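You operate a simulated robot arm through the tools that you are given. There is no shell and no other tool.

Carry out the task below with a simulated two-armed robot. There is one attempt and no reset: what you move stays moved.

JOB
Jog the long seam round to the pointer at speed 1, then lock the rolls.
Fine: either way round; the black knob goes back to 0; the blue lever locks.
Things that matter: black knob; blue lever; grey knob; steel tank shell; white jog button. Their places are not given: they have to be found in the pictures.

It is judged by the outcome, as a careful person would: the job done as asked, and still so three seconds after it is handed in. It fails if anything else is knocked over, pushed out of place, dropped, spilled or broken.

ROBOT AND FRAMES
Two 7-joint arms with four-finger grippers on one trunk that stands fixed in place. Base frame: the origin is at the foot of the trunk, x ahead of it, y to its left, z up; the work surface is at about z = 0.905. Readings come in m, degrees, newtons and seconds.
The left shoulder is at [0.04, 0.181, 1.204], the right one opposite. With the tool pointing down near the work surface each hand reaches from about 0.32 to 0.84 m from the base axis, measured 20 degrees to its own side. Payload 3.67 kg a hand.
The tool frame of a hand sits at the grasp point between the pads (the TCP): z along the fingers, y along the line on which they close. The tips reach 0.028 m beyond it. The gripper opens to 0.112 m; its body begins 0.073 m behind the TCP.
Orientation is told as [roll, pitch, yaw] about the base's x, y, z axes, in that order, counted from this pose: with the fingers straight down and closing along the base's y, the tool's x points along the base's -x, its y along +y and its z along -z.

CONTROLS
- The arms move only by the tool servo_tool. It takes "left_plan", "right_plan" or both (then of equal length, played together; a hand with none holds still); each is a list of rows, each a list of 2 entries, a list of its own where there are three numbers: the shift along the tool's x, y, z in m, then the turn, a rotation vector about the tool's x, y, z in degrees. In form: [[[x, y, z], [wx, wy, wz]], ...]. A call has 1 to 20 rows; each row is the pose to reach, as a shift and turn from the pose commanded when the call began, along the tool's axes at that moment. "left_gripper" and "right_gripper" are, for a hand that has rows, the closure in counts, from 0 (fully open) to 255 (shut), set as the call begins (left out, the last holds). Rows are played at 5 a second. More than 0.05 m and 8.6 degrees between two rows, or a gripper value outside its range, and nothing of the call is played. Where a pose cannot be reached the arm comes as near as it can. A force on the tool above 60 N (or 10 N above the force at the start of the call, whichever is more), or a blocked arm, ends the call early, and 0.2 s more pass. The fingers move at their own pace (about 0.0724 m/s each) and stop on an object; they squeeze with about 21 N. The grip force told is the motor's: it shows also when the fingers shut on nothing. Time passes only in rows, and 0.2 s behind the last, so rows that repeat a pose let the fingers close. It gives the time, the measured TCP pose, the force on the tool (base axes), the opening and the grip force at its end, in the units of the frame above (readings bear some noise), with the torque about the TCP (base axes, N m) and any sound that the robot's microphone picked up, and new pictures: "show" is both (left out), scene, wrist or none (wrist: the cameras of the hands that moved).
- Cameras (640 x 400 px; columns grow to the right, rows downward): "scene" is now at [0.1113, 0.0152, 1.4436]; the picture's right is [0.18, -0.98, 0.00], its down [-0.47, -0.09, -0.88] and it looks along [0.86, 0.16, -0.48] (base axes); focal length 333 px, centre (320, 200). "left" rides on the left gripper at [0.06, 0.018, -0.104] in its tool frame; the picture's right is [-0.29, 0.96, 0.00], its down [-0.80, -0.24, -0.55] and it looks along [-0.53, -0.16, 0.83] (tool axes); focal length 234 px, centre (320, 200). "right" rides on the right gripper at [0.06, -0.018, -0.104] in its tool frame; the picture's right is [0.29, 0.96, 0.00], its down [-0.80, 0.24, -0.55] and it looks along [-0.53, 0.16, 0.83] (tool axes); focal length 234 px, centre (320, 200).
- raise_lower(by): moves the trunk up (or, below 0, down) by that many m; the arms and the scene camera ride with it, the base frame stays. It gives what a move gives, with no picture.
- pan_tilt(pan, tilt): turns the head with the scene camera to pan (to the left, within 86 degrees either way) and tilt (down, from -29 to 69), counted from straight ahead of the robot. It gives what a move gives, and a new picture of the scene camera.
- point_at(camera, pixels): for up to 12 pixels [column, row] of the newest picture of that camera ("zoom" is the newest enlarged one), the place [x, y, z] in the base frame of the surface seen there, good to about 0.002 m. It takes no simulated time.
- enlarge(camera, box): a new picture of the part [left, top, right, bottom] of that camera's present view, enlarged. It takes no simulated time.
- close_job(): hands the job in; it is judged then, once.

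Leave the grippers open and the arms clear of the work at the hand-in unless told otherwise.

The tools are called after "Request:" as name(argument=value, ...) on one line, values as JSON. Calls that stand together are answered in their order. servo_tool: Moves the arms, as the interface text tells. Its arguments: {"type":"object","properties":{"left_plan":{"type":"array","items":{"type":"array"}},"left_gripper":{"type":"number"},"right_plan":{"type":"array","items":{"type":"array"}},"right_gripper":{"type":"number"},"show":{"type":"string","enum":["both","scene","wrist","none"]}},"required":[]} The other tools are called the same way: raise_lower (by) moves the trunk up or down; pan_tilt (pan, tilt) turns the head that bears the scene camera; point_at (camera, pixels) gives the place of the surface under pixels of a picture; enlarge (camera, box) takes an enlarged picture of a part of a camera's view; close_job () hands the job in.

At the start:

```text
clock: 0.0
left_tcp_pos: [0.4879, 0.2953, 1.2041]
left_orientation: [0.1, 0.0, -0.1]
left_wrist_force: [-0.5, 0.0, 0.8]
left_moment: [0.0, 0.02, 0.01]
left_opening: 0.1118
left_gripper_force: 0.0
right_tcp_pos: [0.5735, -0.1153, 1.2312]
right_orientation: [0.0, -0.1, 0.0]
right_wrist_force: [0.6, -0.1, -0.3]
right_moment: [0.03, -0.05, 0.01]
right_opening: 0.1124
right_gripper_force: 0.1
trunk travel left (down, up): [-0.325, 0.189]
head pan, tilt (commanded): [10.4, 28.5]
```

scene: 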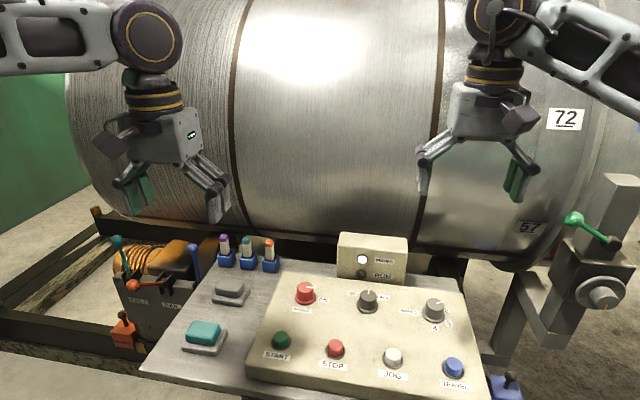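
right: 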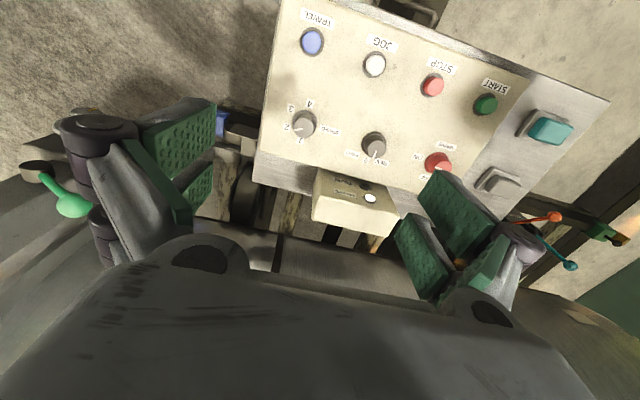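
left: 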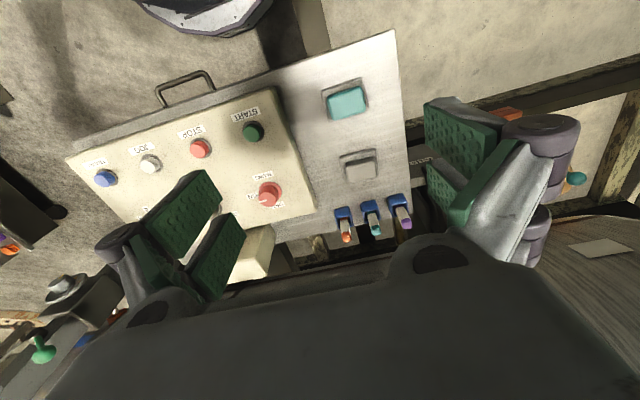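

I see a console with a red knob (305,293), a dark/black knob (367,300), a grey knob (433,310), buttons START, STOP, JOG (white, 393,357), TRAVEL (blue), and levers to the left (blue at 193,260, teal, orange). I'll enlarge the console and the lever block first to read the labels.

Request:
enlarge(camera="scene", box=[240, 225, 490, 395])

Request:
enlarge(camera="scene", box=[90, 220, 290, 360])

Request:
enlarge(camera="scene", box=[460, 90, 640, 400])

```text
2.35 times, centred on (365, 310) of scene
```

zoom: 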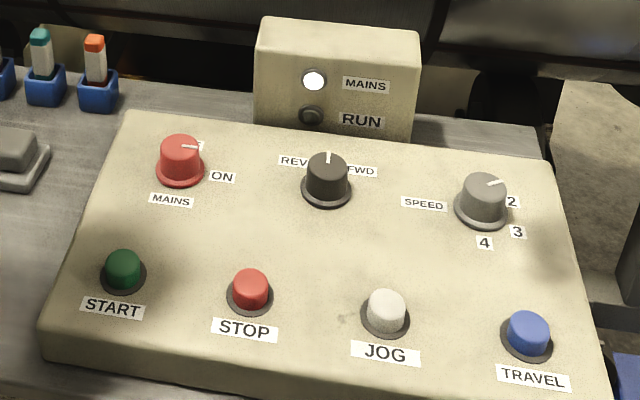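

```text
2.86 times, centred on (190, 290) of scene
```

zoom: 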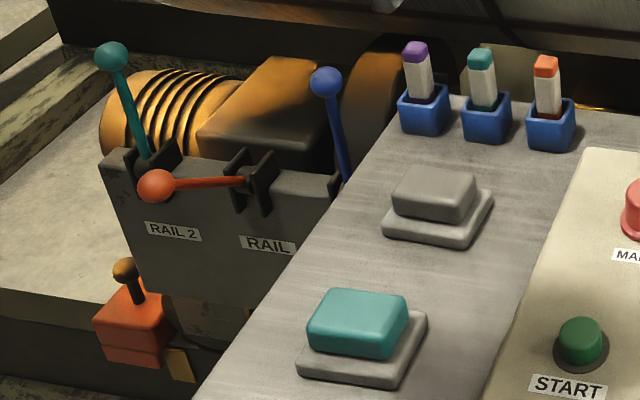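

```text
1.29 times, centred on (550, 245) of scene
```

zoom: 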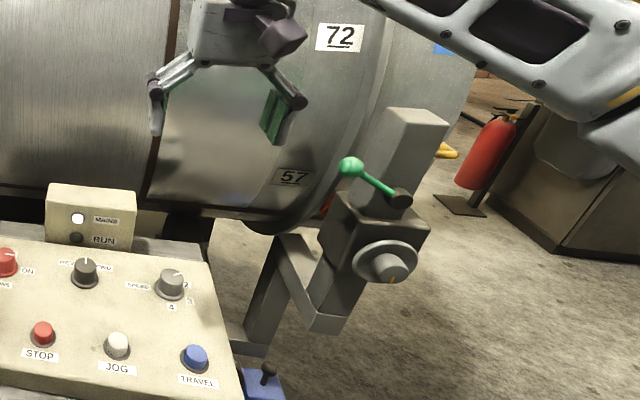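

Mains lamp is lit, the black knob reads 0 (between REV and FWD), the grey SPEED knob seems to point between 1 and 2. I don't yet see the long seam or the pointer. I'll look around with the head, first up at the tank shell.

Request:
pan_tilt(pan=0, tilt=0)

```text
clock: 0.9
left_tcp_pos: [0.4869, 0.2931, 1.2044]
left_orientation: [0.0, 0.0, 0.1]
left_wrist_force: [-0.2, -0.1, 0.6]
left_moment: [0.03, 0.0, 0.0]
left_opening: 0.1122
left_gripper_force: 0.1
right_tcp_pos: [0.5733, -0.1147, 1.2317]
right_orientation: [0.0, 0.0, -0.1]
right_wrist_force: [0.6, 1.0, -0.2]
right_moment: [-0.02, -0.01, 0.02]
right_opening: 0.1121
right_gripper_force: 0.1
trunk travel left (down, up): [-0.325, 0.189]
head pan, tilt (commanded): [0.0, 0.0]
```

scene: 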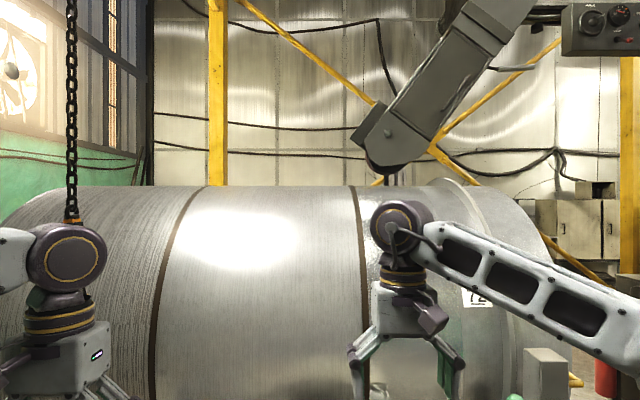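

The tank is visible in full, with a grey boom above it ending at a tip about (385,175). I'll enlarge the top of the tank and the right end.

Request:
enlarge(camera="scene", box=[300, 90, 520, 230])

Request:
enlarge(camera="scene", box=[400, 180, 640, 400])

Request:
enlarge(camera="scene", box=[0, 170, 360, 400])

```text
2.86 times, centred on (410, 160) of scene
```

zoom: 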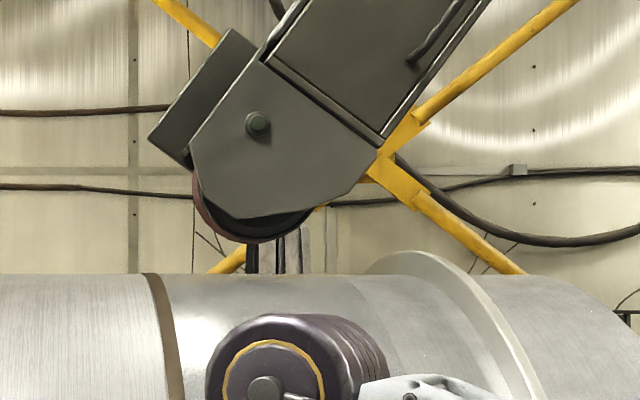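

```text
1.82 times, centred on (520, 290) of scene
```

zoom: 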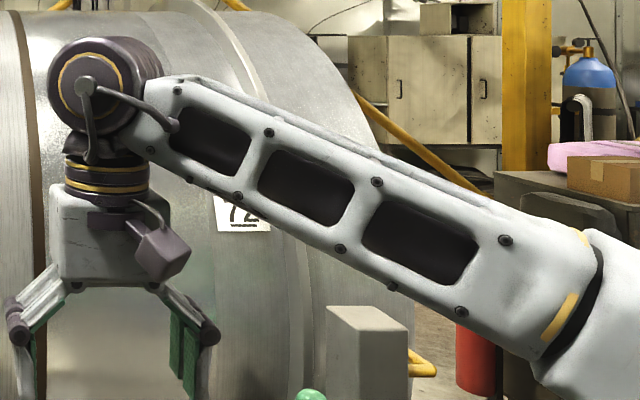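

```text
1.74 times, centred on (180, 285) of scene
```

zoom: 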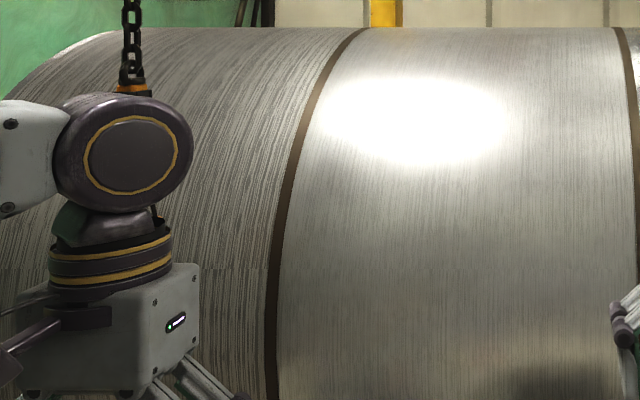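

The seam isn't visible from here; the arms cover parts. I'll raise the trunk to see more of the top, then look around.

Request:
raise_lower(by=0.15)

Request:
pan_tilt(pan=-15, tilt=20)

```text
clock: 2.7
left_tcp_pos: [0.488, 0.2939, 1.3554]
left_orientation: [0.0, 0.0, 0.0]
left_wrist_force: [0.0, 0.3, -0.2]
left_moment: [-0.02, 0.02, 0.01]
left_opening: 0.112
left_gripper_force: 0.0
right_tcp_pos: [0.5732, -0.1149, 1.3824]
right_orientation: [0.0, 0.0, 0.0]
right_wrist_force: [-0.1, 1.4, 0.3]
right_moment: [0.02, 0.0, 0.01]
right_opening: 0.1118
right_gripper_force: 0.0
trunk travel left (down, up): [-0.475, 0.039]
head pan, tilt (commanded): [0.0, 0.0]
```

```text
clock: 3.5
left_tcp_pos: [0.4858, 0.2931, 1.3548]
left_orientation: [-0.1, 0.1, 0.0]
left_wrist_force: [0.3, 0.5, 0.3]
left_moment: [0.0, 0.0, 0.0]
left_opening: 0.1119
left_gripper_force: 0.1
right_tcp_pos: [0.5736, -0.1135, 1.3825]
right_orientation: [0.0, 0.0, 0.0]
right_wrist_force: [-0.3, 0.2, -0.3]
right_moment: [-0.01, -0.04, -0.01]
right_opening: 0.112
right_gripper_force: 0.1
trunk travel left (down, up): [-0.475, 0.039]
head pan, tilt (commanded): [-15.0, 20.0]
```

scene: 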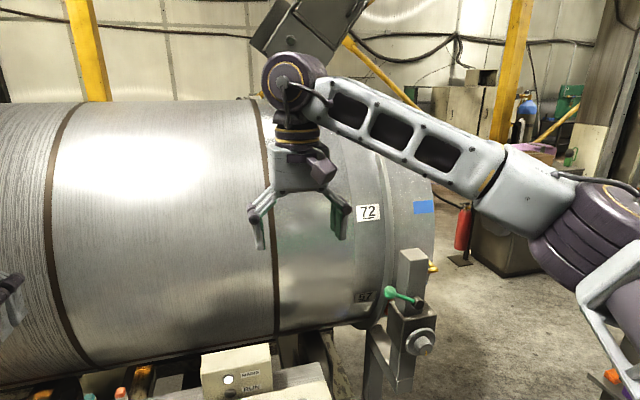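

I see a blue patch at (424,207), labels 72 and 57, and a post with a green handle at (405,300). I'll enlarge these.

Request:
enlarge(camera="scene", box=[330, 180, 470, 290])

Request:
enlarge(camera="scene", box=[320, 240, 480, 400])

Request:
enlarge(camera="scene", box=[220, 80, 440, 220])

```text
3.64 times, centred on (400, 235) of scene
```

zoom: 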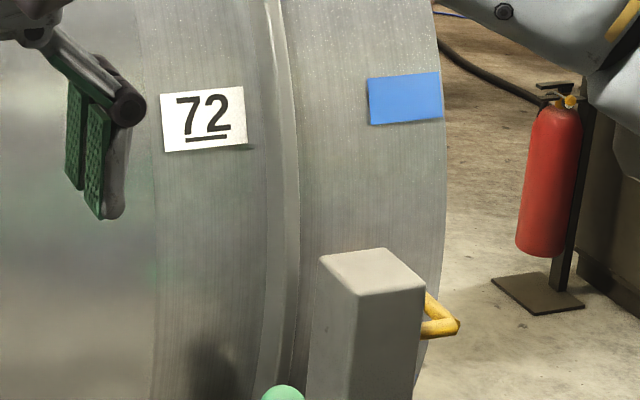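

```text
2.50 times, centred on (400, 320) of scene
```

zoom: 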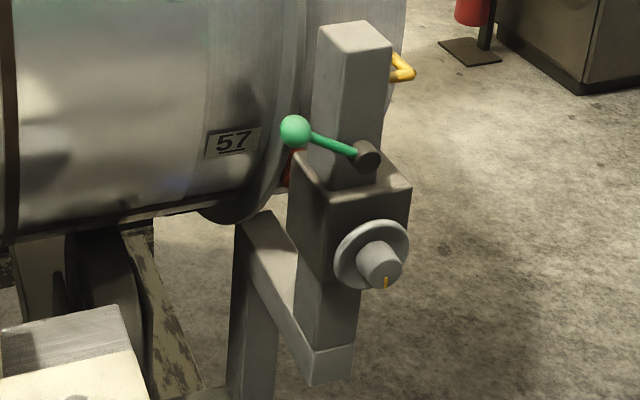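

```text
2.86 times, centred on (330, 150) of scene
```

zoom: 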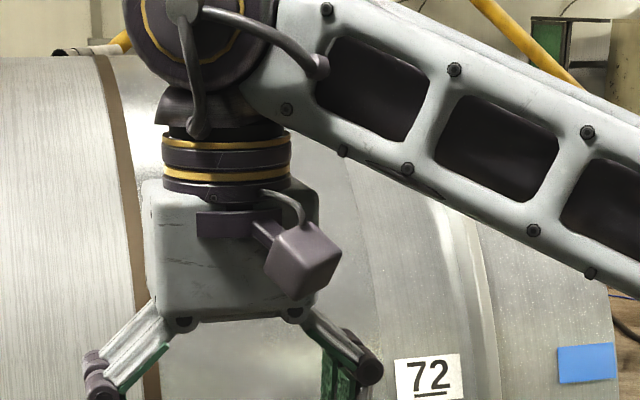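

I see something red near the shell rim just behind the green ball (zoom pix ~ (290,175)) and a yellow hook. I'll read out places for several features, to learn the shell's geometry.

Request:
point_at(camera="scene", pixels=[[368, 212], [364, 297], [424, 207], [410, 260], [390, 292], [424, 345], [150, 110], [150, 200], [150, 300], [265, 130], [395, 365], [434, 266]])

Request:
enlarge(camera="scene", box=[365, 260, 415, 320])

```text
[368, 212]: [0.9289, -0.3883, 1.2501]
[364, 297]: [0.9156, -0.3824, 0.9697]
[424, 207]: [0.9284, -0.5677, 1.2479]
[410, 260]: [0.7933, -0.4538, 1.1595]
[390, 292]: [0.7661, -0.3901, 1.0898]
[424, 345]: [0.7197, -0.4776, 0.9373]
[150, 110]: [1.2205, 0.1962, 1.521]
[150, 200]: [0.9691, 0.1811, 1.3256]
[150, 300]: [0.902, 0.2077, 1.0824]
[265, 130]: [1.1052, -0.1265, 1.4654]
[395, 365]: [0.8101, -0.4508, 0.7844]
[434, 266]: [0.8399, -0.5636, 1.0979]
```

```text
6.67 times, centred on (390, 290) of scene
```

zoom: 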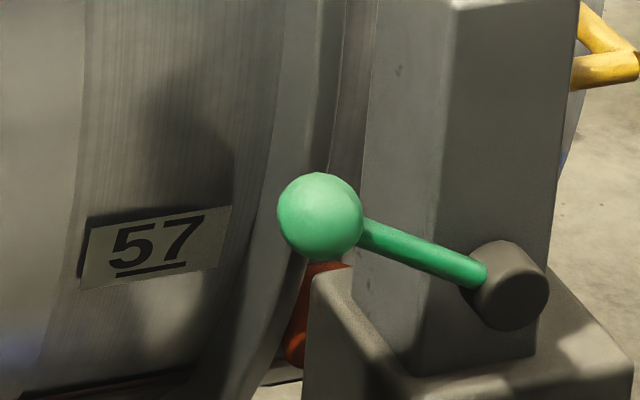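

The shell is a cylinder along y, radius ≈0.45 m, axis about x=1.35, z=1.09. I'll now look left for more (pointer, levers).

Request:
pan_tilt(pan=30, tilt=25)

Request:
pan_tilt(pan=30, tilt=50)

Request:
pan_tilt(pan=-40, tilt=35)

```text
clock: 4.6
left_tcp_pos: [0.4877, 0.2932, 1.3553]
left_orientation: [0.1, 0.0, 0.0]
left_wrist_force: [-0.8, 0.2, 0.2]
left_moment: [0.01, -0.01, 0.02]
left_opening: 0.1122
left_gripper_force: 0.1
right_tcp_pos: [0.5732, -0.1147, 1.3821]
right_orientation: [0.0, 0.0, -0.1]
right_wrist_force: [0.3, 1.1, 0.0]
right_moment: [-0.01, -0.02, -0.02]
right_opening: 0.1119
right_gripper_force: 0.0
trunk travel left (down, up): [-0.475, 0.039]
head pan, tilt (commanded): [30.0, 25.0]
```

scene: 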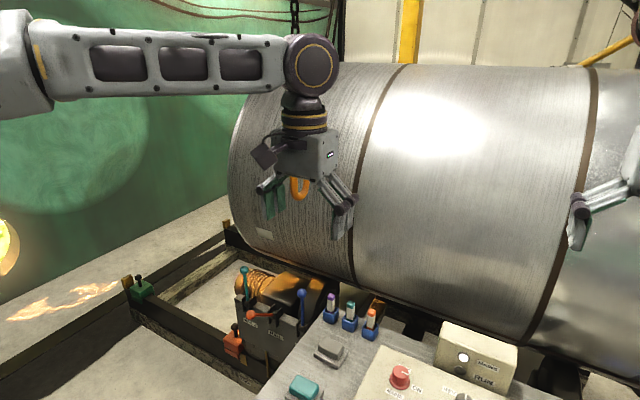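

```text
clock: 5.5
left_tcp_pos: [0.4878, 0.2935, 1.3558]
left_orientation: [0.0, 0.0, 0.0]
left_wrist_force: [0.0, 0.3, 0.1]
left_moment: [0.0, 0.01, -0.01]
left_opening: 0.112
left_gripper_force: 0.1
right_tcp_pos: [0.5733, -0.116, 1.3823]
right_orientation: [-0.1, 0.0, -0.1]
right_wrist_force: [-0.6, 0.0, -0.2]
right_moment: [0.01, 0.02, -0.02]
right_opening: 0.1118
right_gripper_force: 0.1
trunk travel left (down, up): [-0.475, 0.039]
head pan, tilt (commanded): [30.0, 50.0]
```

scene: 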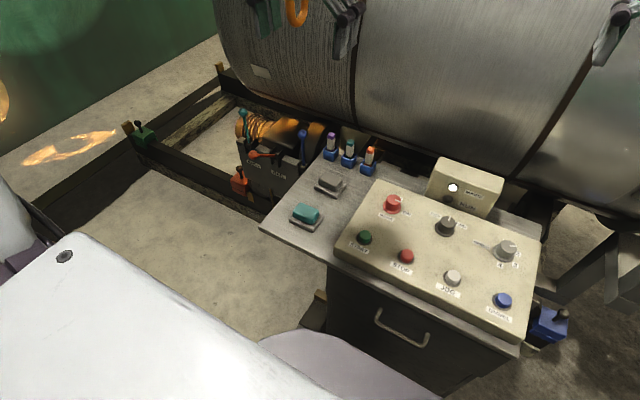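

```text
clock: 6.9
left_tcp_pos: [0.4862, 0.2938, 1.355]
left_orientation: [0.0, 0.0, 0.1]
left_wrist_force: [0.4, -0.1, 0.4]
left_moment: [0.01, 0.0, -0.02]
left_opening: 0.1124
left_gripper_force: 0.0
right_tcp_pos: [0.573, -0.1156, 1.3823]
right_orientation: [0.0, -0.1, 0.0]
right_wrist_force: [-0.6, 0.3, -0.7]
right_moment: [0.02, -0.02, -0.02]
right_opening: 0.1121
right_gripper_force: 0.1
trunk travel left (down, up): [-0.475, 0.039]
head pan, tilt (commanded): [-40.0, 35.0]
```

scene: 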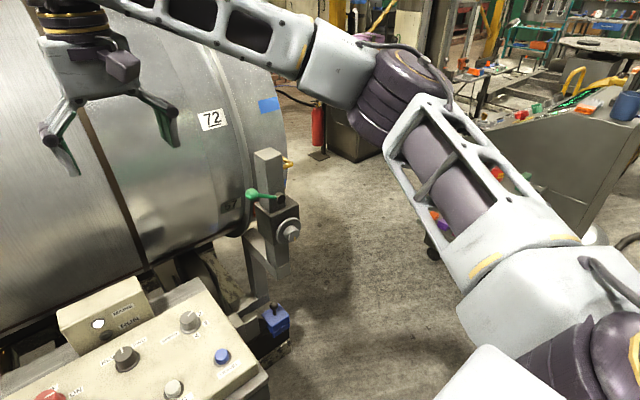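

The arms still hide parts of the shell. I'll pull both hands back and outwards (well above everything) to open the view.

Request:
servo_tool(left_plan=[[[0.015, 0.04, 0], [0, 0, 0]], [[0.03, 0.08, 0], [0, 0, 0]], [[0.045, 0.12, 0], [0, 0, 0]], [[0.06, 0.16, 0], [0, 0, 0]], [[0.07, 0.2, 0], [0, 0, 0]], [[0.08, 0.22, 0], [0, 0, 0]]], right_plan=[[[0.02, -0.04, 0], [0, 0, 0]], [[0.04, -0.08, 0], [0, 0, 0]], [[0.06, -0.12, 0], [0, 0, 0]], [[0.085, -0.16, 0], [0, 0, 0]], [[0.11, -0.2, 0], [0, 0, 0]], [[0.14, -0.24, 0], [0, 0, 0]]], show="none")

Request:
pan_tilt(pan=-12, tilt=15)

Request:
pan_tilt(pan=20, tilt=30)

```text
clock: 8.3
left_tcp_pos: [0.4033, 0.5144, 1.3546]
left_orientation: [0.1, -0.2, 0.0]
left_wrist_force: [0.8, -0.6, 0.1]
left_moment: [-0.03, 0.02, -0.01]
left_opening: 0.1118
left_gripper_force: 0.1
right_tcp_pos: [0.4325, -0.3558, 1.3808]
right_orientation: [0.0, -0.1, 0.2]
right_wrist_force: [-0.4, 0.0, 0.1]
right_moment: [-0.02, 0.01, -0.01]
right_opening: 0.1124
right_gripper_force: 0.0
trunk travel left (down, up): [-0.475, 0.039]
head pan, tilt (commanded): [-40.0, 35.0]
```

```text
clock: 9.3
left_tcp_pos: [0.4057, 0.5141, 1.3549]
left_orientation: [0.0, 0.0, -0.1]
left_wrist_force: [-0.3, -0.1, -0.2]
left_moment: [-0.05, -0.04, 0.0]
left_opening: 0.1123
left_gripper_force: 0.1
right_tcp_pos: [0.4349, -0.3538, 1.3802]
right_orientation: [0.0, 0.0, 0.0]
right_wrist_force: [-0.2, -0.2, 0.1]
right_moment: [0.01, 0.0, 0.01]
right_opening: 0.1119
right_gripper_force: 0.1
trunk travel left (down, up): [-0.475, 0.039]
head pan, tilt (commanded): [-12.0, 15.0]
```

scene: 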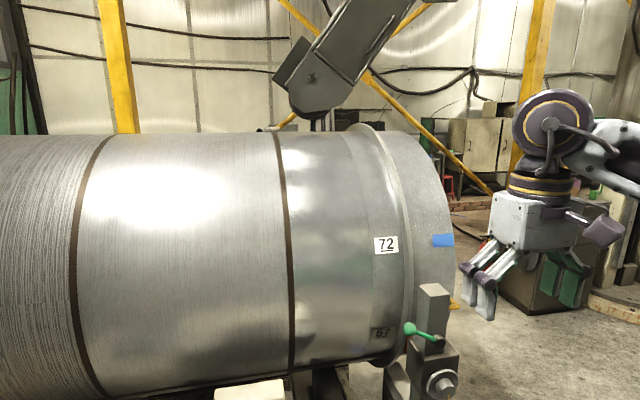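

```text
clock: 10.2
left_tcp_pos: [0.4066, 0.5138, 1.3549]
left_orientation: [0.0, 0.1, 0.0]
left_wrist_force: [0.6, -0.1, 0.3]
left_moment: [0.02, 0.0, -0.02]
left_opening: 0.1119
left_gripper_force: 0.2
right_tcp_pos: [0.4349, -0.3539, 1.3801]
right_orientation: [-0.1, 0.0, -0.1]
right_wrist_force: [-0.7, -0.1, 0.2]
right_moment: [-0.01, 0.01, 0.03]
right_opening: 0.1121
right_gripper_force: 0.1
trunk travel left (down, up): [-0.475, 0.039]
head pan, tilt (commanded): [20.0, 30.0]
```

scene: 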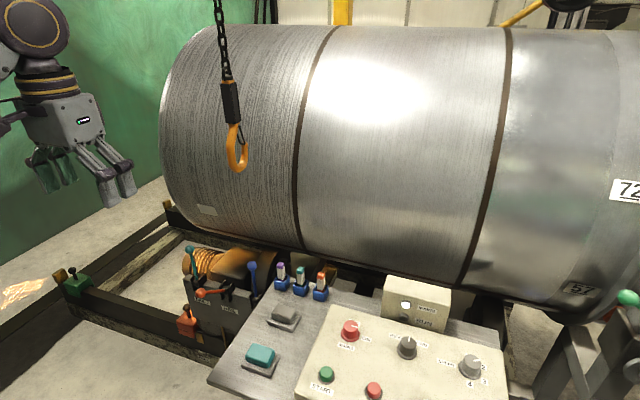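

No seam on the front face. I'll zoom on the strip below the shell near (240–350, 240–310) and right lower region to find the pointer.

Request:
enlarge(camera="scene", box=[150, 190, 350, 320])

Request:
enlarge(camera="scene", box=[440, 230, 640, 400])

Request:
enlarge(camera="scene", box=[150, 0, 350, 130])

```text
3.08 times, centred on (250, 255) of scene
```

zoom: 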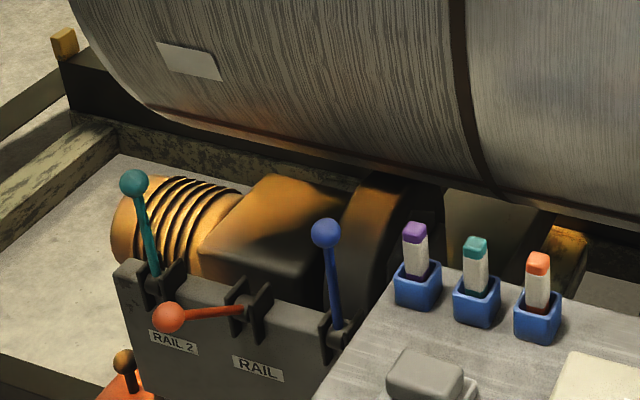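

```text
2.35 times, centred on (540, 315) of scene
```

zoom: 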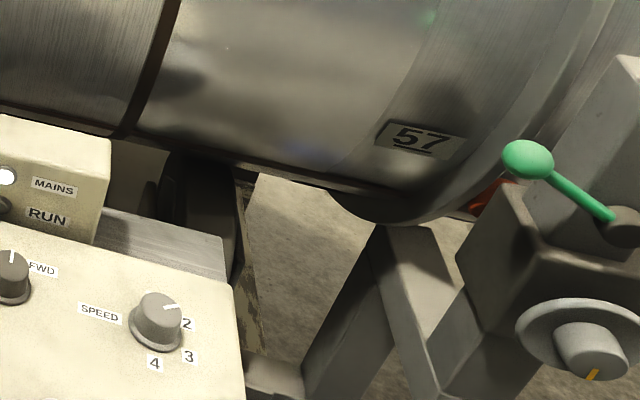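

```text
3.08 times, centred on (250, 65) of scene
```

zoom: 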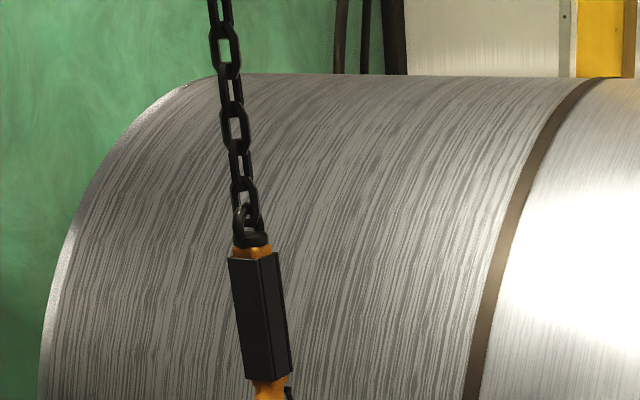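

There's a red/orange piece between the shell rim and the post carriage (zoom ≈(490,200) → scene ≈(612,315)). I'll get its place along with other items.

Request:
point_at(camera="scene", pixels=[[612, 315], [609, 318], [625, 298], [253, 266], [255, 300], [203, 293], [192, 254], [407, 347], [471, 365], [207, 210]])

Request:
pan_tilt(pan=-30, tilt=40)

```text
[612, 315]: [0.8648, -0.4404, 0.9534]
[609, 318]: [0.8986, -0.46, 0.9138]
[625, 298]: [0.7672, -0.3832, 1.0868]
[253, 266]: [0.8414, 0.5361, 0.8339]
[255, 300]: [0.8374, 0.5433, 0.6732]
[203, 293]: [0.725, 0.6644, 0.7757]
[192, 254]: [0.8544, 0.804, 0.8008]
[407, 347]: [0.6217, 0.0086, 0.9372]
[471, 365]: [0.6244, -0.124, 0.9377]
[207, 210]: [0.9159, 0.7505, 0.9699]
```

```text
clock: 11.4
left_tcp_pos: [0.4065, 0.5147, 1.3546]
left_orientation: [0.0, 0.1, 0.0]
left_wrist_force: [-0.2, -0.3, 0.2]
left_moment: [-0.01, 0.0, -0.05]
left_opening: 0.112
left_gripper_force: 0.0
right_tcp_pos: [0.4342, -0.3533, 1.3811]
right_orientation: [0.0, 0.0, -0.1]
right_wrist_force: [-0.2, -0.1, 0.0]
right_moment: [0.0, -0.01, 0.0]
right_opening: 0.1121
right_gripper_force: 0.0
trunk travel left (down, up): [-0.475, 0.039]
head pan, tilt (commanded): [-30.0, 40.0]
```

scene: 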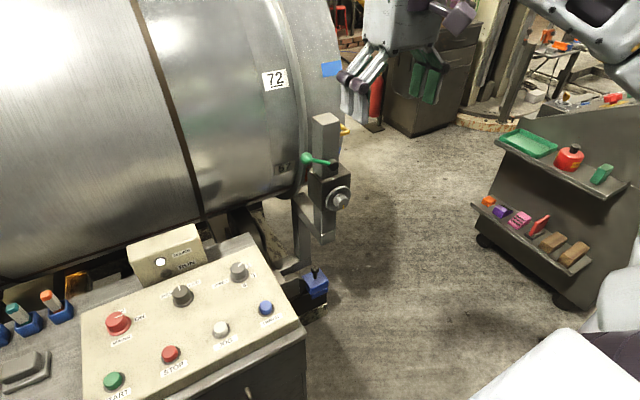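

The red piece sits at about (0.87,-0.44,0.95), on the carriage near the shell – possibly the pointer. I'll look from the right wrist camera's present view, and the left's.

Request:
enlarge(camera="right", box=[0, 0, 640, 400])

Request:
enlarge(camera="left", box=[0, 0, 640, 400])

Request:
enlarge(camera="scene", box=[260, 100, 380, 260])

```text
1.00 times, centred on (320, 200) of right (not enlarged: the box is as wide or as high as the picture)
```

zoom: 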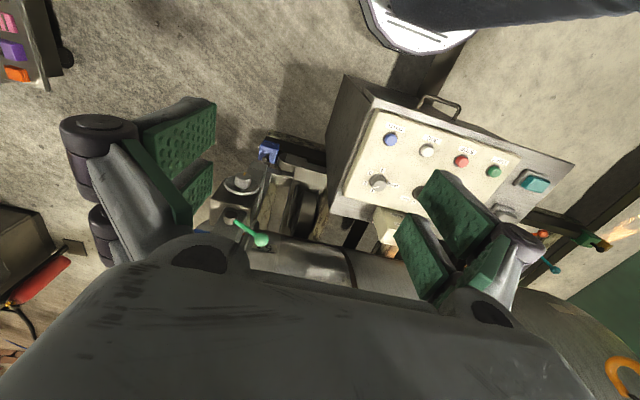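

```text
1.00 times, centred on (320, 200) of left (not enlarged: the box is as wide or as high as the picture)
```

zoom: 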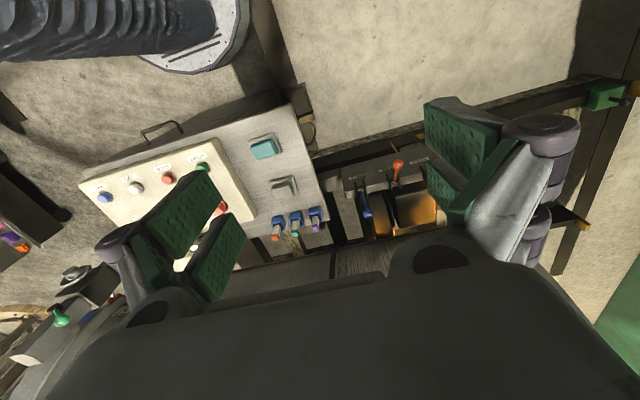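

```text
2.50 times, centred on (320, 180) of scene
```

zoom: 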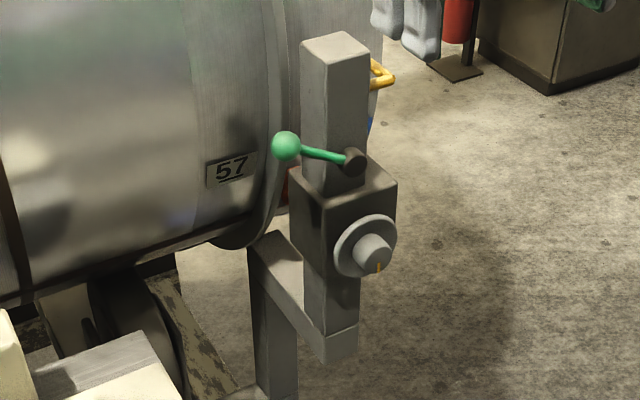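

The candidate pointer is hidden behind the carriage from here. I'll bring the right hand's camera round to see the gap between the post and the shell from the left: TCP to about (0.665,-0.27,1.165), tilted forward 50° and yawed -40°, staying clear of the green ball at (0.767,-0.385,1.087).

Request:
servo_tool(right_plan=[[[-0.029, 0.0105, 0.027], [2.2, -6.0, 4.7]], [[-0.058, 0.021, 0.054], [4.35, -12.0, 9.35]], [[-0.087, 0.0315, 0.081], [6.5, -18.0, 14.0]], [[-0.1155, 0.042, 0.1075], [8.7, -23.95, 18.7]], [[-0.144, 0.0525, 0.134], [10.9, -29.9, 23.4]], [[-0.173, 0.063, 0.161], [13.05, -35.9, 28.05]], [[-0.202, 0.0735, 0.188], [15.2, -41.9, 32.7]], [[-0.231, 0.084, 0.215], [17.4, -47.9, 37.4]]], show="both")

```text
clock: 13.2
left_tcp_pos: [0.4086, 0.5152, 1.3533]
left_orientation: [0.0, 0.1, 0.0]
left_wrist_force: [1.1, -0.7, 0.0]
left_moment: [0.01, 0.04, -0.02]
left_opening: 0.1119
left_gripper_force: 0.0
right_tcp_pos: [0.6652, -0.2713, 1.1662]
right_orientation: [0.1, -50.1, -40.2]
right_wrist_force: [-0.6, 0.1, -0.8]
right_moment: [-0.03, 0.01, 0.01]
right_opening: 0.1119
right_gripper_force: 0.1
trunk travel left (down, up): [-0.475, 0.039]
head pan, tilt (commanded): [-30.0, 40.0]
```

scene: 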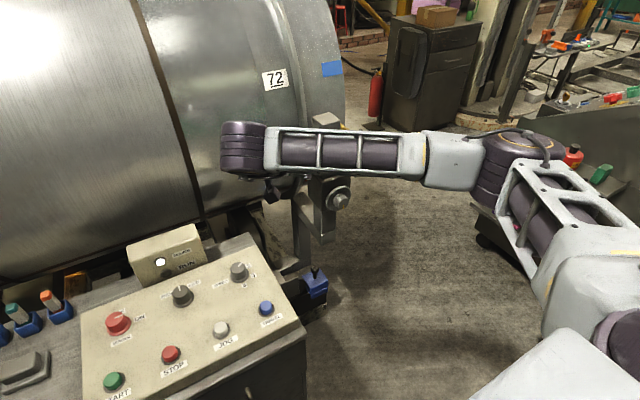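
right: 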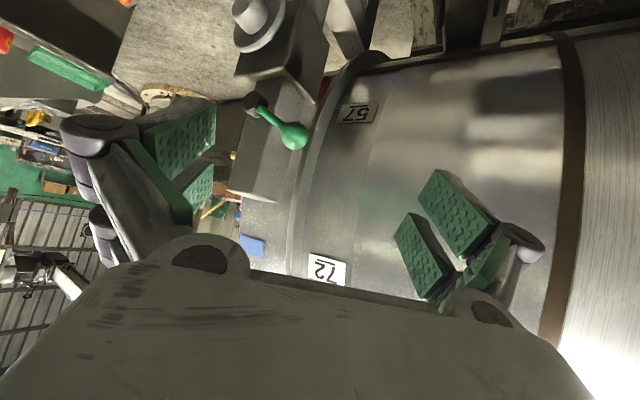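

The red piece is at (325,85) in the right view. I'll enlarge this area.

Request:
enlarge(camera="right", box=[225, 20, 385, 160])

Request:
enlarge(camera="right", box=[200, 130, 360, 290])

```text
2.86 times, centred on (305, 90) of right
```

zoom: 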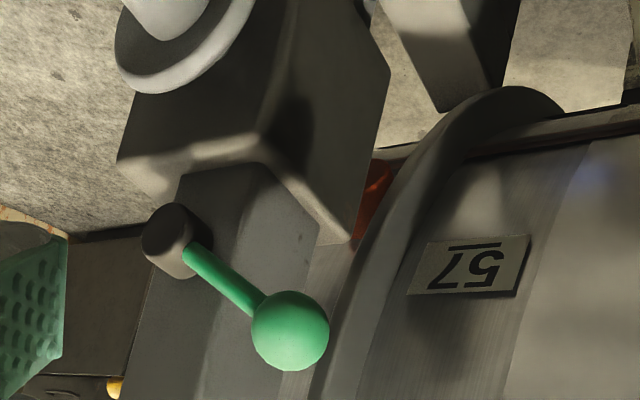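

```text
2.50 times, centred on (280, 210) of right
```

zoom: 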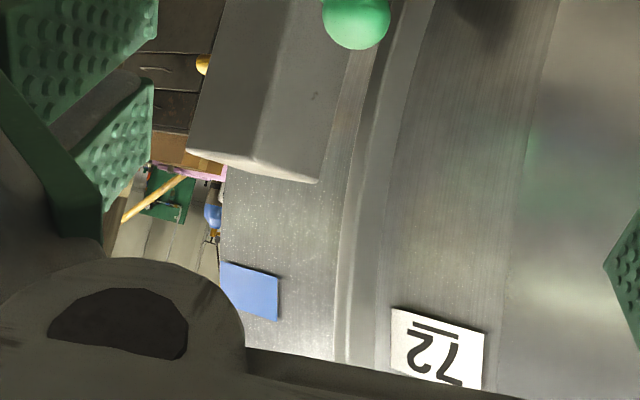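

The red piece lies behind the flange; I need a view from the right side of the post. First I check where the right-hand cart and post are, so the arm stays clear.

Request:
point_at(camera="scene", pixels=[[505, 140], [600, 180], [490, 210], [575, 262], [325, 120], [338, 200], [330, 70], [342, 60], [345, 128], [315, 275]])

Request:
point_at(camera="right", pixels=[[323, 88], [318, 97], [233, 154], [252, 245], [330, 268], [300, 150], [270, 150], [345, 110], [360, 75], [290, 230], [262, 200]])

```text
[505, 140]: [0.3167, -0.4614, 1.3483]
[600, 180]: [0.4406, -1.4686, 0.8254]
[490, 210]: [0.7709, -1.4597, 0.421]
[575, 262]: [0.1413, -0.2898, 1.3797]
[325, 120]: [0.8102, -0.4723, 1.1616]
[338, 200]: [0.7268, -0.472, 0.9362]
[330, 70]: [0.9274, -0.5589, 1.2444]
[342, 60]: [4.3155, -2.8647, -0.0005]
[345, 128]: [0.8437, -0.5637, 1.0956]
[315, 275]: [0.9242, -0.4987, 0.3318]
```

```text
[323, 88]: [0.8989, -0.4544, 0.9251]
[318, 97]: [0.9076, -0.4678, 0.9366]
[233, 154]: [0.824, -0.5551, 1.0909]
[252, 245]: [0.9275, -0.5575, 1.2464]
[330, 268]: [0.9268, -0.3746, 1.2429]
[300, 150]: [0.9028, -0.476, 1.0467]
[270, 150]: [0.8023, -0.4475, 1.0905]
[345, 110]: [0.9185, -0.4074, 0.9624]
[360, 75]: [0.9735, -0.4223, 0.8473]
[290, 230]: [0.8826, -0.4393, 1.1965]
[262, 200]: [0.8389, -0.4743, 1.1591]
```

The cart is far away (y≈-1.46). I'll swing the right hand back and round to the right side of the post (TCP to about (0.62,-0.65,1.12), yaw +35°) so its camera looks at the gap between post and shell from the right.

Request:
servo_tool(right_plan=[[[0.0004, -0.041, -0.011], [-4.1, 0, -3.44]], [[0.0008, -0.082, -0.022], [-8.2, 0, -6.88]], [[0.0012, -0.123, -0.033], [-12.3, 0, -10.33]], [[0.0016, -0.164, -0.044], [-16.4, 0, -13.77]], [[0.002, -0.205, -0.055], [-20.5, 0, -17.2]], [[-0.0131, -0.2387, -0.0308], [-24.6, 0, -20.66]], [[-0.0282, -0.2724, -0.0066], [-28.7, 0, -24.1]], [[-0.0433, -0.306, 0.0176], [-32.8, 0, -27.5]], [[-0.0584, -0.3397, 0.0417], [-36.9, 0, -31.0]], [[-0.0735, -0.3734, 0.0658], [-41.0, 0, -34.4]], [[-0.0799, -0.3599, 0.0968], [-45.1, 0, -37.9]], [[-0.0863, -0.3463, 0.1278], [-49.2, 0, -41.3]], [[-0.0927, -0.3328, 0.1587], [-53.3, 0, -44.8]], [[-0.0991, -0.3192, 0.1897], [-57.45, 0, -48.2]]], show="both")

```text
clock: 16.4
left_tcp_pos: [0.4085, 0.5122, 1.3558]
left_orientation: [0.2, 0.1, -0.1]
left_wrist_force: [0.5, -0.2, 0.0]
left_moment: [0.05, 0.01, -0.02]
left_opening: 0.1119
left_gripper_force: 0.0
right_tcp_pos: [0.6394, -0.6508, 1.1688]
right_orientation: [-4.3, -53.8, 38.5]
right_wrist_force: [-0.2, -0.4, -0.4]
right_moment: [-0.01, -0.05, -0.01]
right_opening: 0.112
right_gripper_force: 0.1
right hand out of reach, approached as far as the arm can: row 9
trunk travel left (down, up): [-0.475, 0.039]
head pan, tilt (commanded): [-30.0, 40.0]
stopped in row 14 (right hand): the arm was blocked; the commanded pose is now the measured one
```

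scene: 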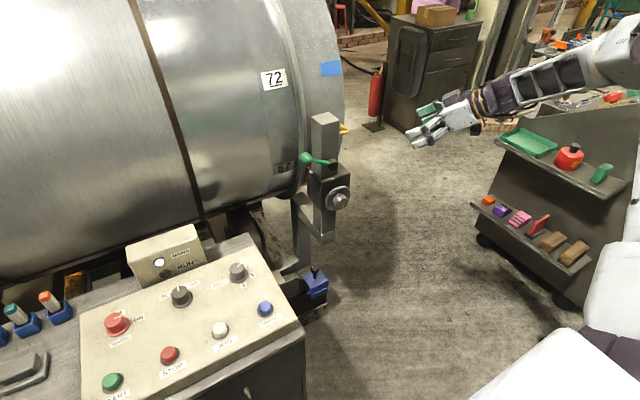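
right: 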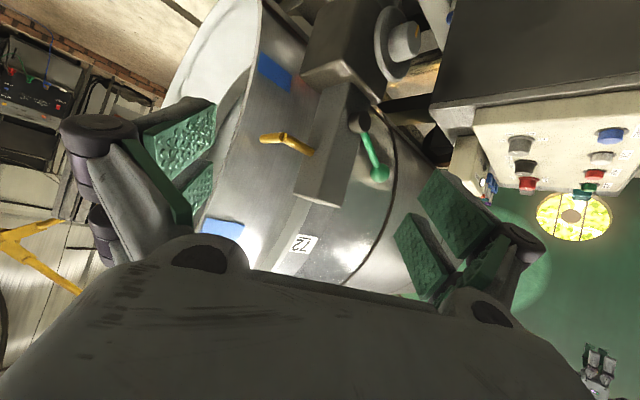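

Now from the right: a yellow bent piece sticks out from the back of the post at (285,143), and there are two blue tape patches on the shell end at (223,227) and (275,70). Enlarging.

Request:
enlarge(camera="right", box=[170, 20, 430, 250])

Request:
enlarge(camera="right", box=[230, 90, 350, 190])

Request:
point_at(camera="right", pixels=[[264, 137], [285, 138], [308, 152], [275, 72], [223, 227], [300, 243], [250, 150], [230, 200], [360, 122], [378, 172]])

```text
1.74 times, centred on (300, 135) of right
```

zoom: 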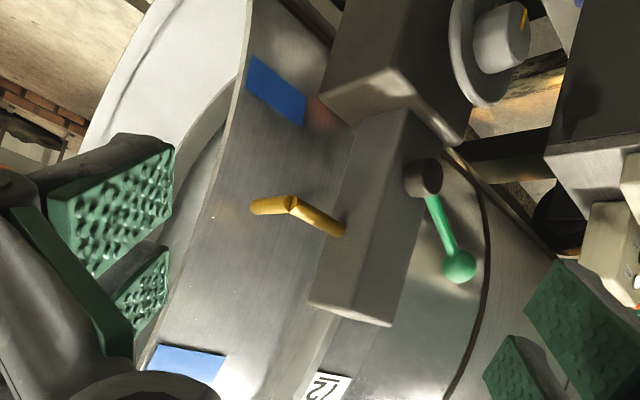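

```text
4.00 times, centred on (290, 140) of right
```

zoom: 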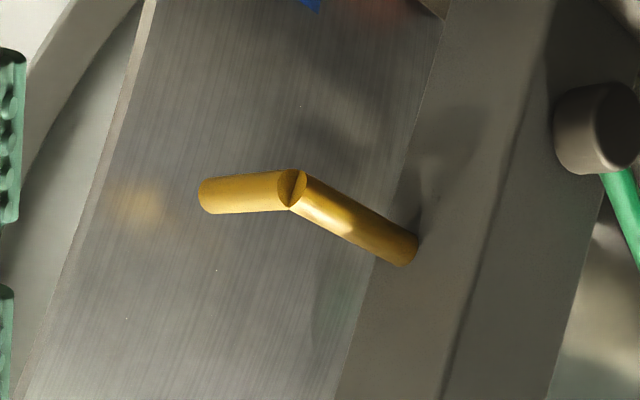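

```text
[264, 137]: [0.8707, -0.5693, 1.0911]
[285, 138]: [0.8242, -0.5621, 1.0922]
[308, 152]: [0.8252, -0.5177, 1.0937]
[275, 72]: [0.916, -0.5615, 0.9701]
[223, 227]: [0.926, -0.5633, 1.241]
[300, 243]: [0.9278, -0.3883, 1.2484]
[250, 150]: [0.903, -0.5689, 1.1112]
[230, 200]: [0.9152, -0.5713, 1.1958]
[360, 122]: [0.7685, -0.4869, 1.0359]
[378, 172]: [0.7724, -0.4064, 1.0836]
```

The yellow bent rod is a pointer: it runs out of the post and its tip (0.871,-0.569,1.091) aims at the shell at z≈1.09. There's also a red glow behind the carriage that I want to rule out. I'll lower the trunk by 0.15 to get a lower look from the right wrist camera.

Request:
raise_lower(by=-0.15)

Request:
enlarge(camera="right", box=[0, 0, 640, 400])

Request:
enlarge(camera="right", box=[200, 0, 420, 140])

```text
clock: 18.2
left_tcp_pos: [0.4055, 0.5135, 1.2045]
left_orientation: [0.0, 0.0, 0.0]
left_wrist_force: [-0.4, 0.0, 0.8]
left_moment: [-0.01, 0.02, 0.02]
left_opening: 0.1121
left_gripper_force: 0.0
right_tcp_pos: [0.6365, -0.6488, 1.0176]
right_orientation: [-4.3, -53.8, 38.5]
right_wrist_force: [0.1, 0.3, -0.7]
right_moment: [-0.01, -0.01, -0.02]
right_opening: 0.1118
right_gripper_force: 0.0
trunk travel left (down, up): [-0.325, 0.189]
head pan, tilt (commanded): [-30.0, 40.0]
```

```text
1.00 times, centred on (320, 200) of right (not enlarged: the box is as wide or as high as the picture)
```

zoom: 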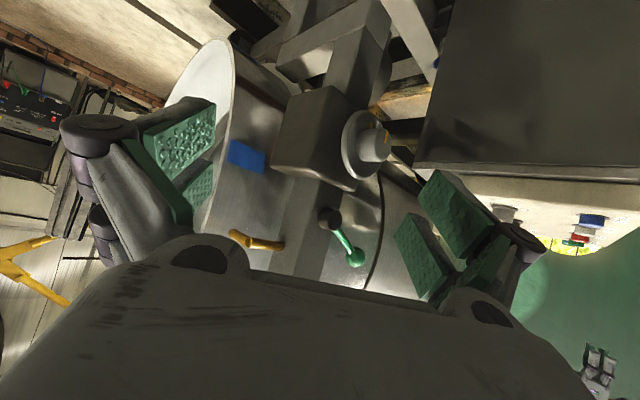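

```text
2.86 times, centred on (310, 70) of right
```

zoom: 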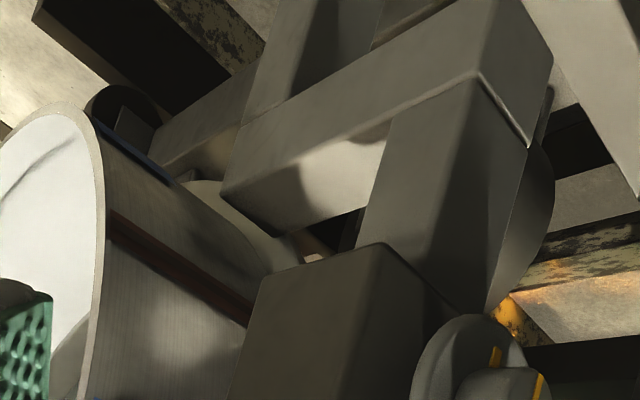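

I now see a dark reddish-brown strip running lengthwise on the lower part of the shell (zoom (110–250, 215–310)) – maybe the long seam. I'll measure it and other marks.

Request:
point_at(camera="right", pixels=[[242, 78], [261, 92], [280, 105], [251, 55], [247, 156], [235, 235], [262, 243], [275, 95]])

Request:
enlarge(camera="right", box=[225, 40, 305, 120])

```text
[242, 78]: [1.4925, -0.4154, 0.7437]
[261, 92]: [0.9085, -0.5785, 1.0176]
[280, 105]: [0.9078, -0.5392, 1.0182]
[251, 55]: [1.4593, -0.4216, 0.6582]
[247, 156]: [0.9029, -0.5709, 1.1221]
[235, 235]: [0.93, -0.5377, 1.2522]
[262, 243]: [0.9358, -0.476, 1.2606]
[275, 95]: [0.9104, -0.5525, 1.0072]
```

```text
5.00 times, centred on (265, 80) of right
```

zoom: 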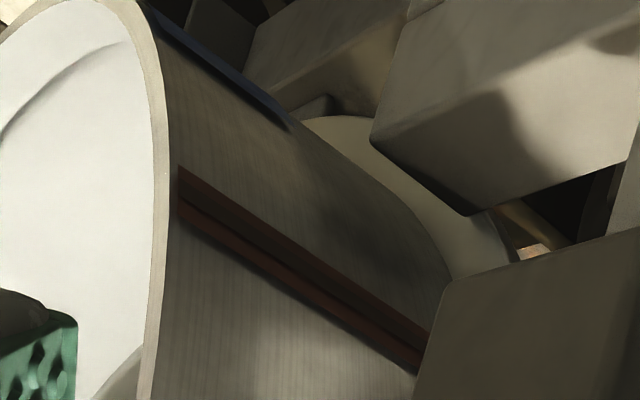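

The point_at used the old right picture; I'll use the newest zoom picture instead: strip centre runs (195,195)–(410,360), and the blue tape edge at (230,70).

Request:
point_at(camera="zoom", pixels=[[195, 180], [195, 205], [195, 230], [300, 272], [300, 250], [300, 300], [400, 330], [400, 345], [400, 360], [230, 70], [155, 200]])

```text
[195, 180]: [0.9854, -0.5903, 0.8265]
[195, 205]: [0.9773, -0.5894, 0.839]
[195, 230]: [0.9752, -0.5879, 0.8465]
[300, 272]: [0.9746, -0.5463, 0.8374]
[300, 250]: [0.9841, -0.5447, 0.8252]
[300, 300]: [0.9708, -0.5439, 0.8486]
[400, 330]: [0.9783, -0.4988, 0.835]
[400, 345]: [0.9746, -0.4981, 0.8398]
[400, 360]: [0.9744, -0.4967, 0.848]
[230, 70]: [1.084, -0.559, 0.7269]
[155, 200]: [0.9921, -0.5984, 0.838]
```

The brown strip with a dark centre bead is a lengthwise weld at about 34° below the front horizontal (x≈0.977, z≈0.838) – the long seam, needing about 34° to reach the pointer. Now I bring the right hand back over the console, fingers down, to look closely at the knobs.

Request:
servo_tool(right_plan=[[[-0.0165, 0.0315, -0.024], [0.95, 3.53, 2.24]], [[-0.033, 0.063, -0.048], [1.89, 7.05, 4.48]], [[-0.0496, 0.0945, -0.0719], [2.84, 10.58, 6.72]], [[-0.0661, 0.126, -0.0958], [3.79, 14.1, 8.96]], [[-0.0826, 0.1576, -0.1198], [4.73, 17.6, 11.2]], [[-0.0992, 0.189, -0.1437], [5.68, 21.2, 13.4]], [[-0.1157, 0.2206, -0.1677], [6.63, 24.7, 15.7]], [[-0.1397, 0.2525, -0.1478], [7.57, 28.2, 17.9]], [[-0.1637, 0.2845, -0.1279], [8.52, 31.7, 20.2]], [[-0.1877, 0.3164, -0.108], [9.47, 35.3, 22.4]], [[-0.2118, 0.3483, -0.0881], [10.4, 38.8, 24.6]], [[-0.2358, 0.3802, -0.0682], [11.36, 42.3, 26.9]], [[-0.2598, 0.4122, -0.0483], [12.3, 45.8, 29.1]], [[-0.2838, 0.4441, -0.0285], [13.25, 49.4, 31.4]], [[-0.3078, 0.476, -0.0086], [14.2, 52.9, 33.6]]], show="wrist")

Request:
pan_tilt(pan=5, tilt=35)

```text
clock: 21.4
left_tcp_pos: [0.4082, 0.5115, 1.2043]
left_orientation: [0.0, 0.1, 0.0]
left_wrist_force: [-0.5, -0.9, 0.2]
left_moment: [0.02, 0.04, -0.03]
left_opening: 0.112
left_gripper_force: 0.0
right_tcp_pos: [0.4859, -0.1828, 1.1518]
right_orientation: [44.7, -8.3, -10.7]
right_wrist_force: [-0.3, -1.0, -0.1]
right_moment: [0.03, 0.03, -0.04]
right_opening: 0.1117
right_gripper_force: 0.2
right hand out of reach, approached as far as the arm can: row 5, 6, 7, 8, 9, 10, 11, 12, 13, 14, 15
trunk travel left (down, up): [-0.325, 0.189]
head pan, tilt (commanded): [-30.0, 40.0]
```

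right: 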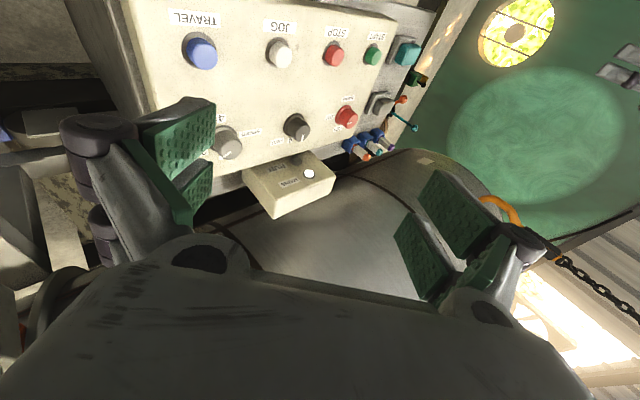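

```text
clock: 22.4
left_tcp_pos: [0.4063, 0.5131, 1.2035]
left_orientation: [0.0, 0.0, 0.0]
left_wrist_force: [-0.1, -0.1, -0.9]
left_moment: [0.01, 0.02, -0.01]
left_opening: 0.1122
left_gripper_force: 0.1
right_tcp_pos: [0.4858, -0.1817, 1.1524]
right_orientation: [44.7, -8.8, -10.6]
right_wrist_force: [-0.6, 0.0, 0.2]
right_moment: [0.0, 0.0, 0.01]
right_opening: 0.1121
right_gripper_force: 0.1
trunk travel left (down, up): [-0.325, 0.189]
head pan, tilt (commanded): [5.0, 35.0]
```

scene: 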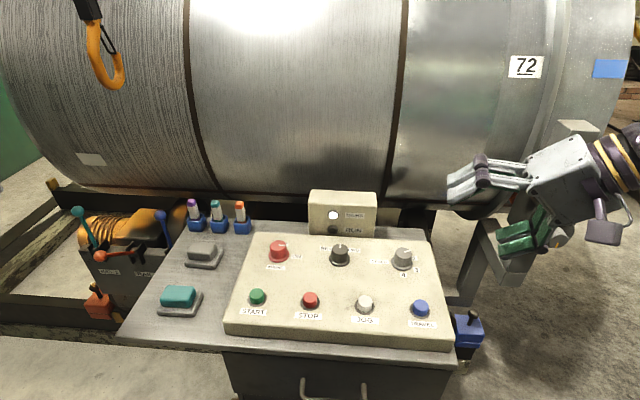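

The right wrist hit a joint limit on the way back (roll 44.7°). I'll look at the right arm's configuration before unwinding it.

Request:
pan_tilt(pan=-45, tilt=25)

```text
clock: 23.6
left_tcp_pos: [0.4071, 0.5137, 1.204]
left_orientation: [0.0, 0.0, 0.0]
left_wrist_force: [0.7, 0.0, -0.1]
left_moment: [0.0, 0.0, 0.03]
left_opening: 0.112
left_gripper_force: 0.1
right_tcp_pos: [0.4855, -0.1818, 1.1532]
right_orientation: [44.8, -8.7, -10.7]
right_wrist_force: [-0.4, 0.3, -0.5]
right_moment: [-0.01, 0.0, -0.01]
right_opening: 0.1121
right_gripper_force: 0.0
trunk travel left (down, up): [-0.325, 0.189]
head pan, tilt (commanded): [-45.0, 25.0]
```

scene: 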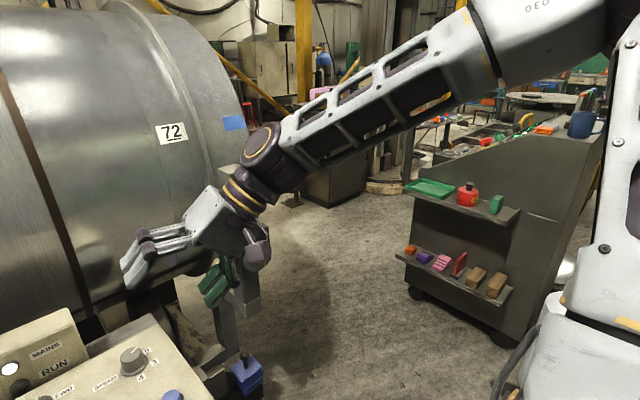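

I'll send one zero row to find out whether the commanded pose is still the requested one (then it'd say "out of reach").

Request:
servo_tool(right_plan=[[[0, 0, 0], [0, 0, 0]]], show="none")

```text
clock: 23.9
left_tcp_pos: [0.4057, 0.5134, 1.204]
left_orientation: [0.0, 0.0, 0.0]
left_wrist_force: [0.2, -0.6, -1.2]
left_moment: [0.01, -0.02, -0.03]
left_opening: 0.1119
left_gripper_force: 0.0
right_tcp_pos: [0.4847, -0.1813, 1.1541]
right_orientation: [44.9, -8.4, -10.8]
right_wrist_force: [0.6, -0.7, 0.1]
right_moment: [0.02, 0.0, 0.02]
right_opening: 0.1123
right_gripper_force: 0.0
trunk travel left (down, up): [-0.325, 0.189]
head pan, tilt (commanded): [-45.0, 25.0]
```

The commanded pose has become the measured one. I'll move the hand up and to the right (to about (0.42,-0.38,1.26)) while turning the fingers back straight down, in small steps.

Request:
servo_tool(right_plan=[[[0.0014, -0.0088, -0.028], [0, 0, 0]], [[0.0027, -0.0176, -0.0559], [0, 0, 0]], [[0.004, -0.0264, -0.0839], [0, 0, 0]], [[0.0054, -0.0352, -0.1118], [5.5, 1.5, -0.9]], [[0.0068, -0.0439, -0.1398], [11.0, 3.05, -1.7]], [[0.0081, -0.0527, -0.1677], [16.5, 4.6, -2.6]], [[0.0095, -0.0615, -0.1957], [22.0, 6.1, -3.45]], [[0.0108, -0.0703, -0.2236], [27.4, 7.6, -4.3]], [[0.0108, -0.0703, -0.2236], [32.9, 9.15, -5.2]], [[0.0108, -0.0703, -0.2236], [38.4, 10.7, -6.0]], [[0.0108, -0.0703, -0.2236], [43.9, 12.2, -6.9]]], show="scene")

```text
clock: 26.4
left_tcp_pos: [0.4072, 0.5136, 1.2033]
left_orientation: [0.1, 0.0, 0.0]
left_wrist_force: [-0.1, 0.9, 0.5]
left_moment: [-0.01, -0.03, 0.01]
left_opening: 0.1122
left_gripper_force: 0.1
right_tcp_pos: [0.5208, -0.3495, 1.1337]
right_orientation: [41.2, -10.3, -8.7]
right_wrist_force: [0.7, 1.1, -0.9]
right_moment: [0.01, -0.02, -0.02]
right_opening: 0.1119
right_gripper_force: 0.1
right hand out of reach, approached as far as the arm can: row 3, 4, 5, 6, 7, 8, 9, 10, 11
trunk travel left (down, up): [-0.325, 0.189]
head pan, tilt (commanded): [-45.0, 25.0]
```

scene: 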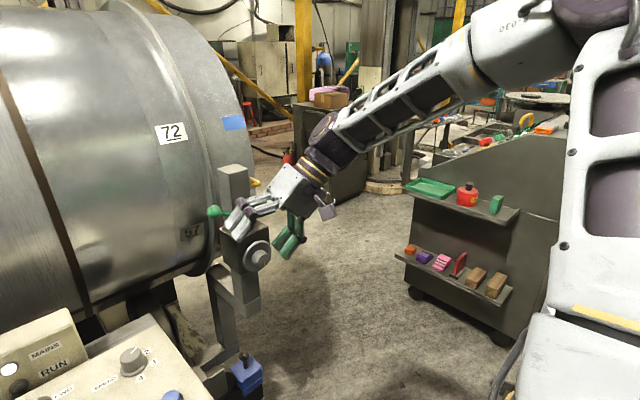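

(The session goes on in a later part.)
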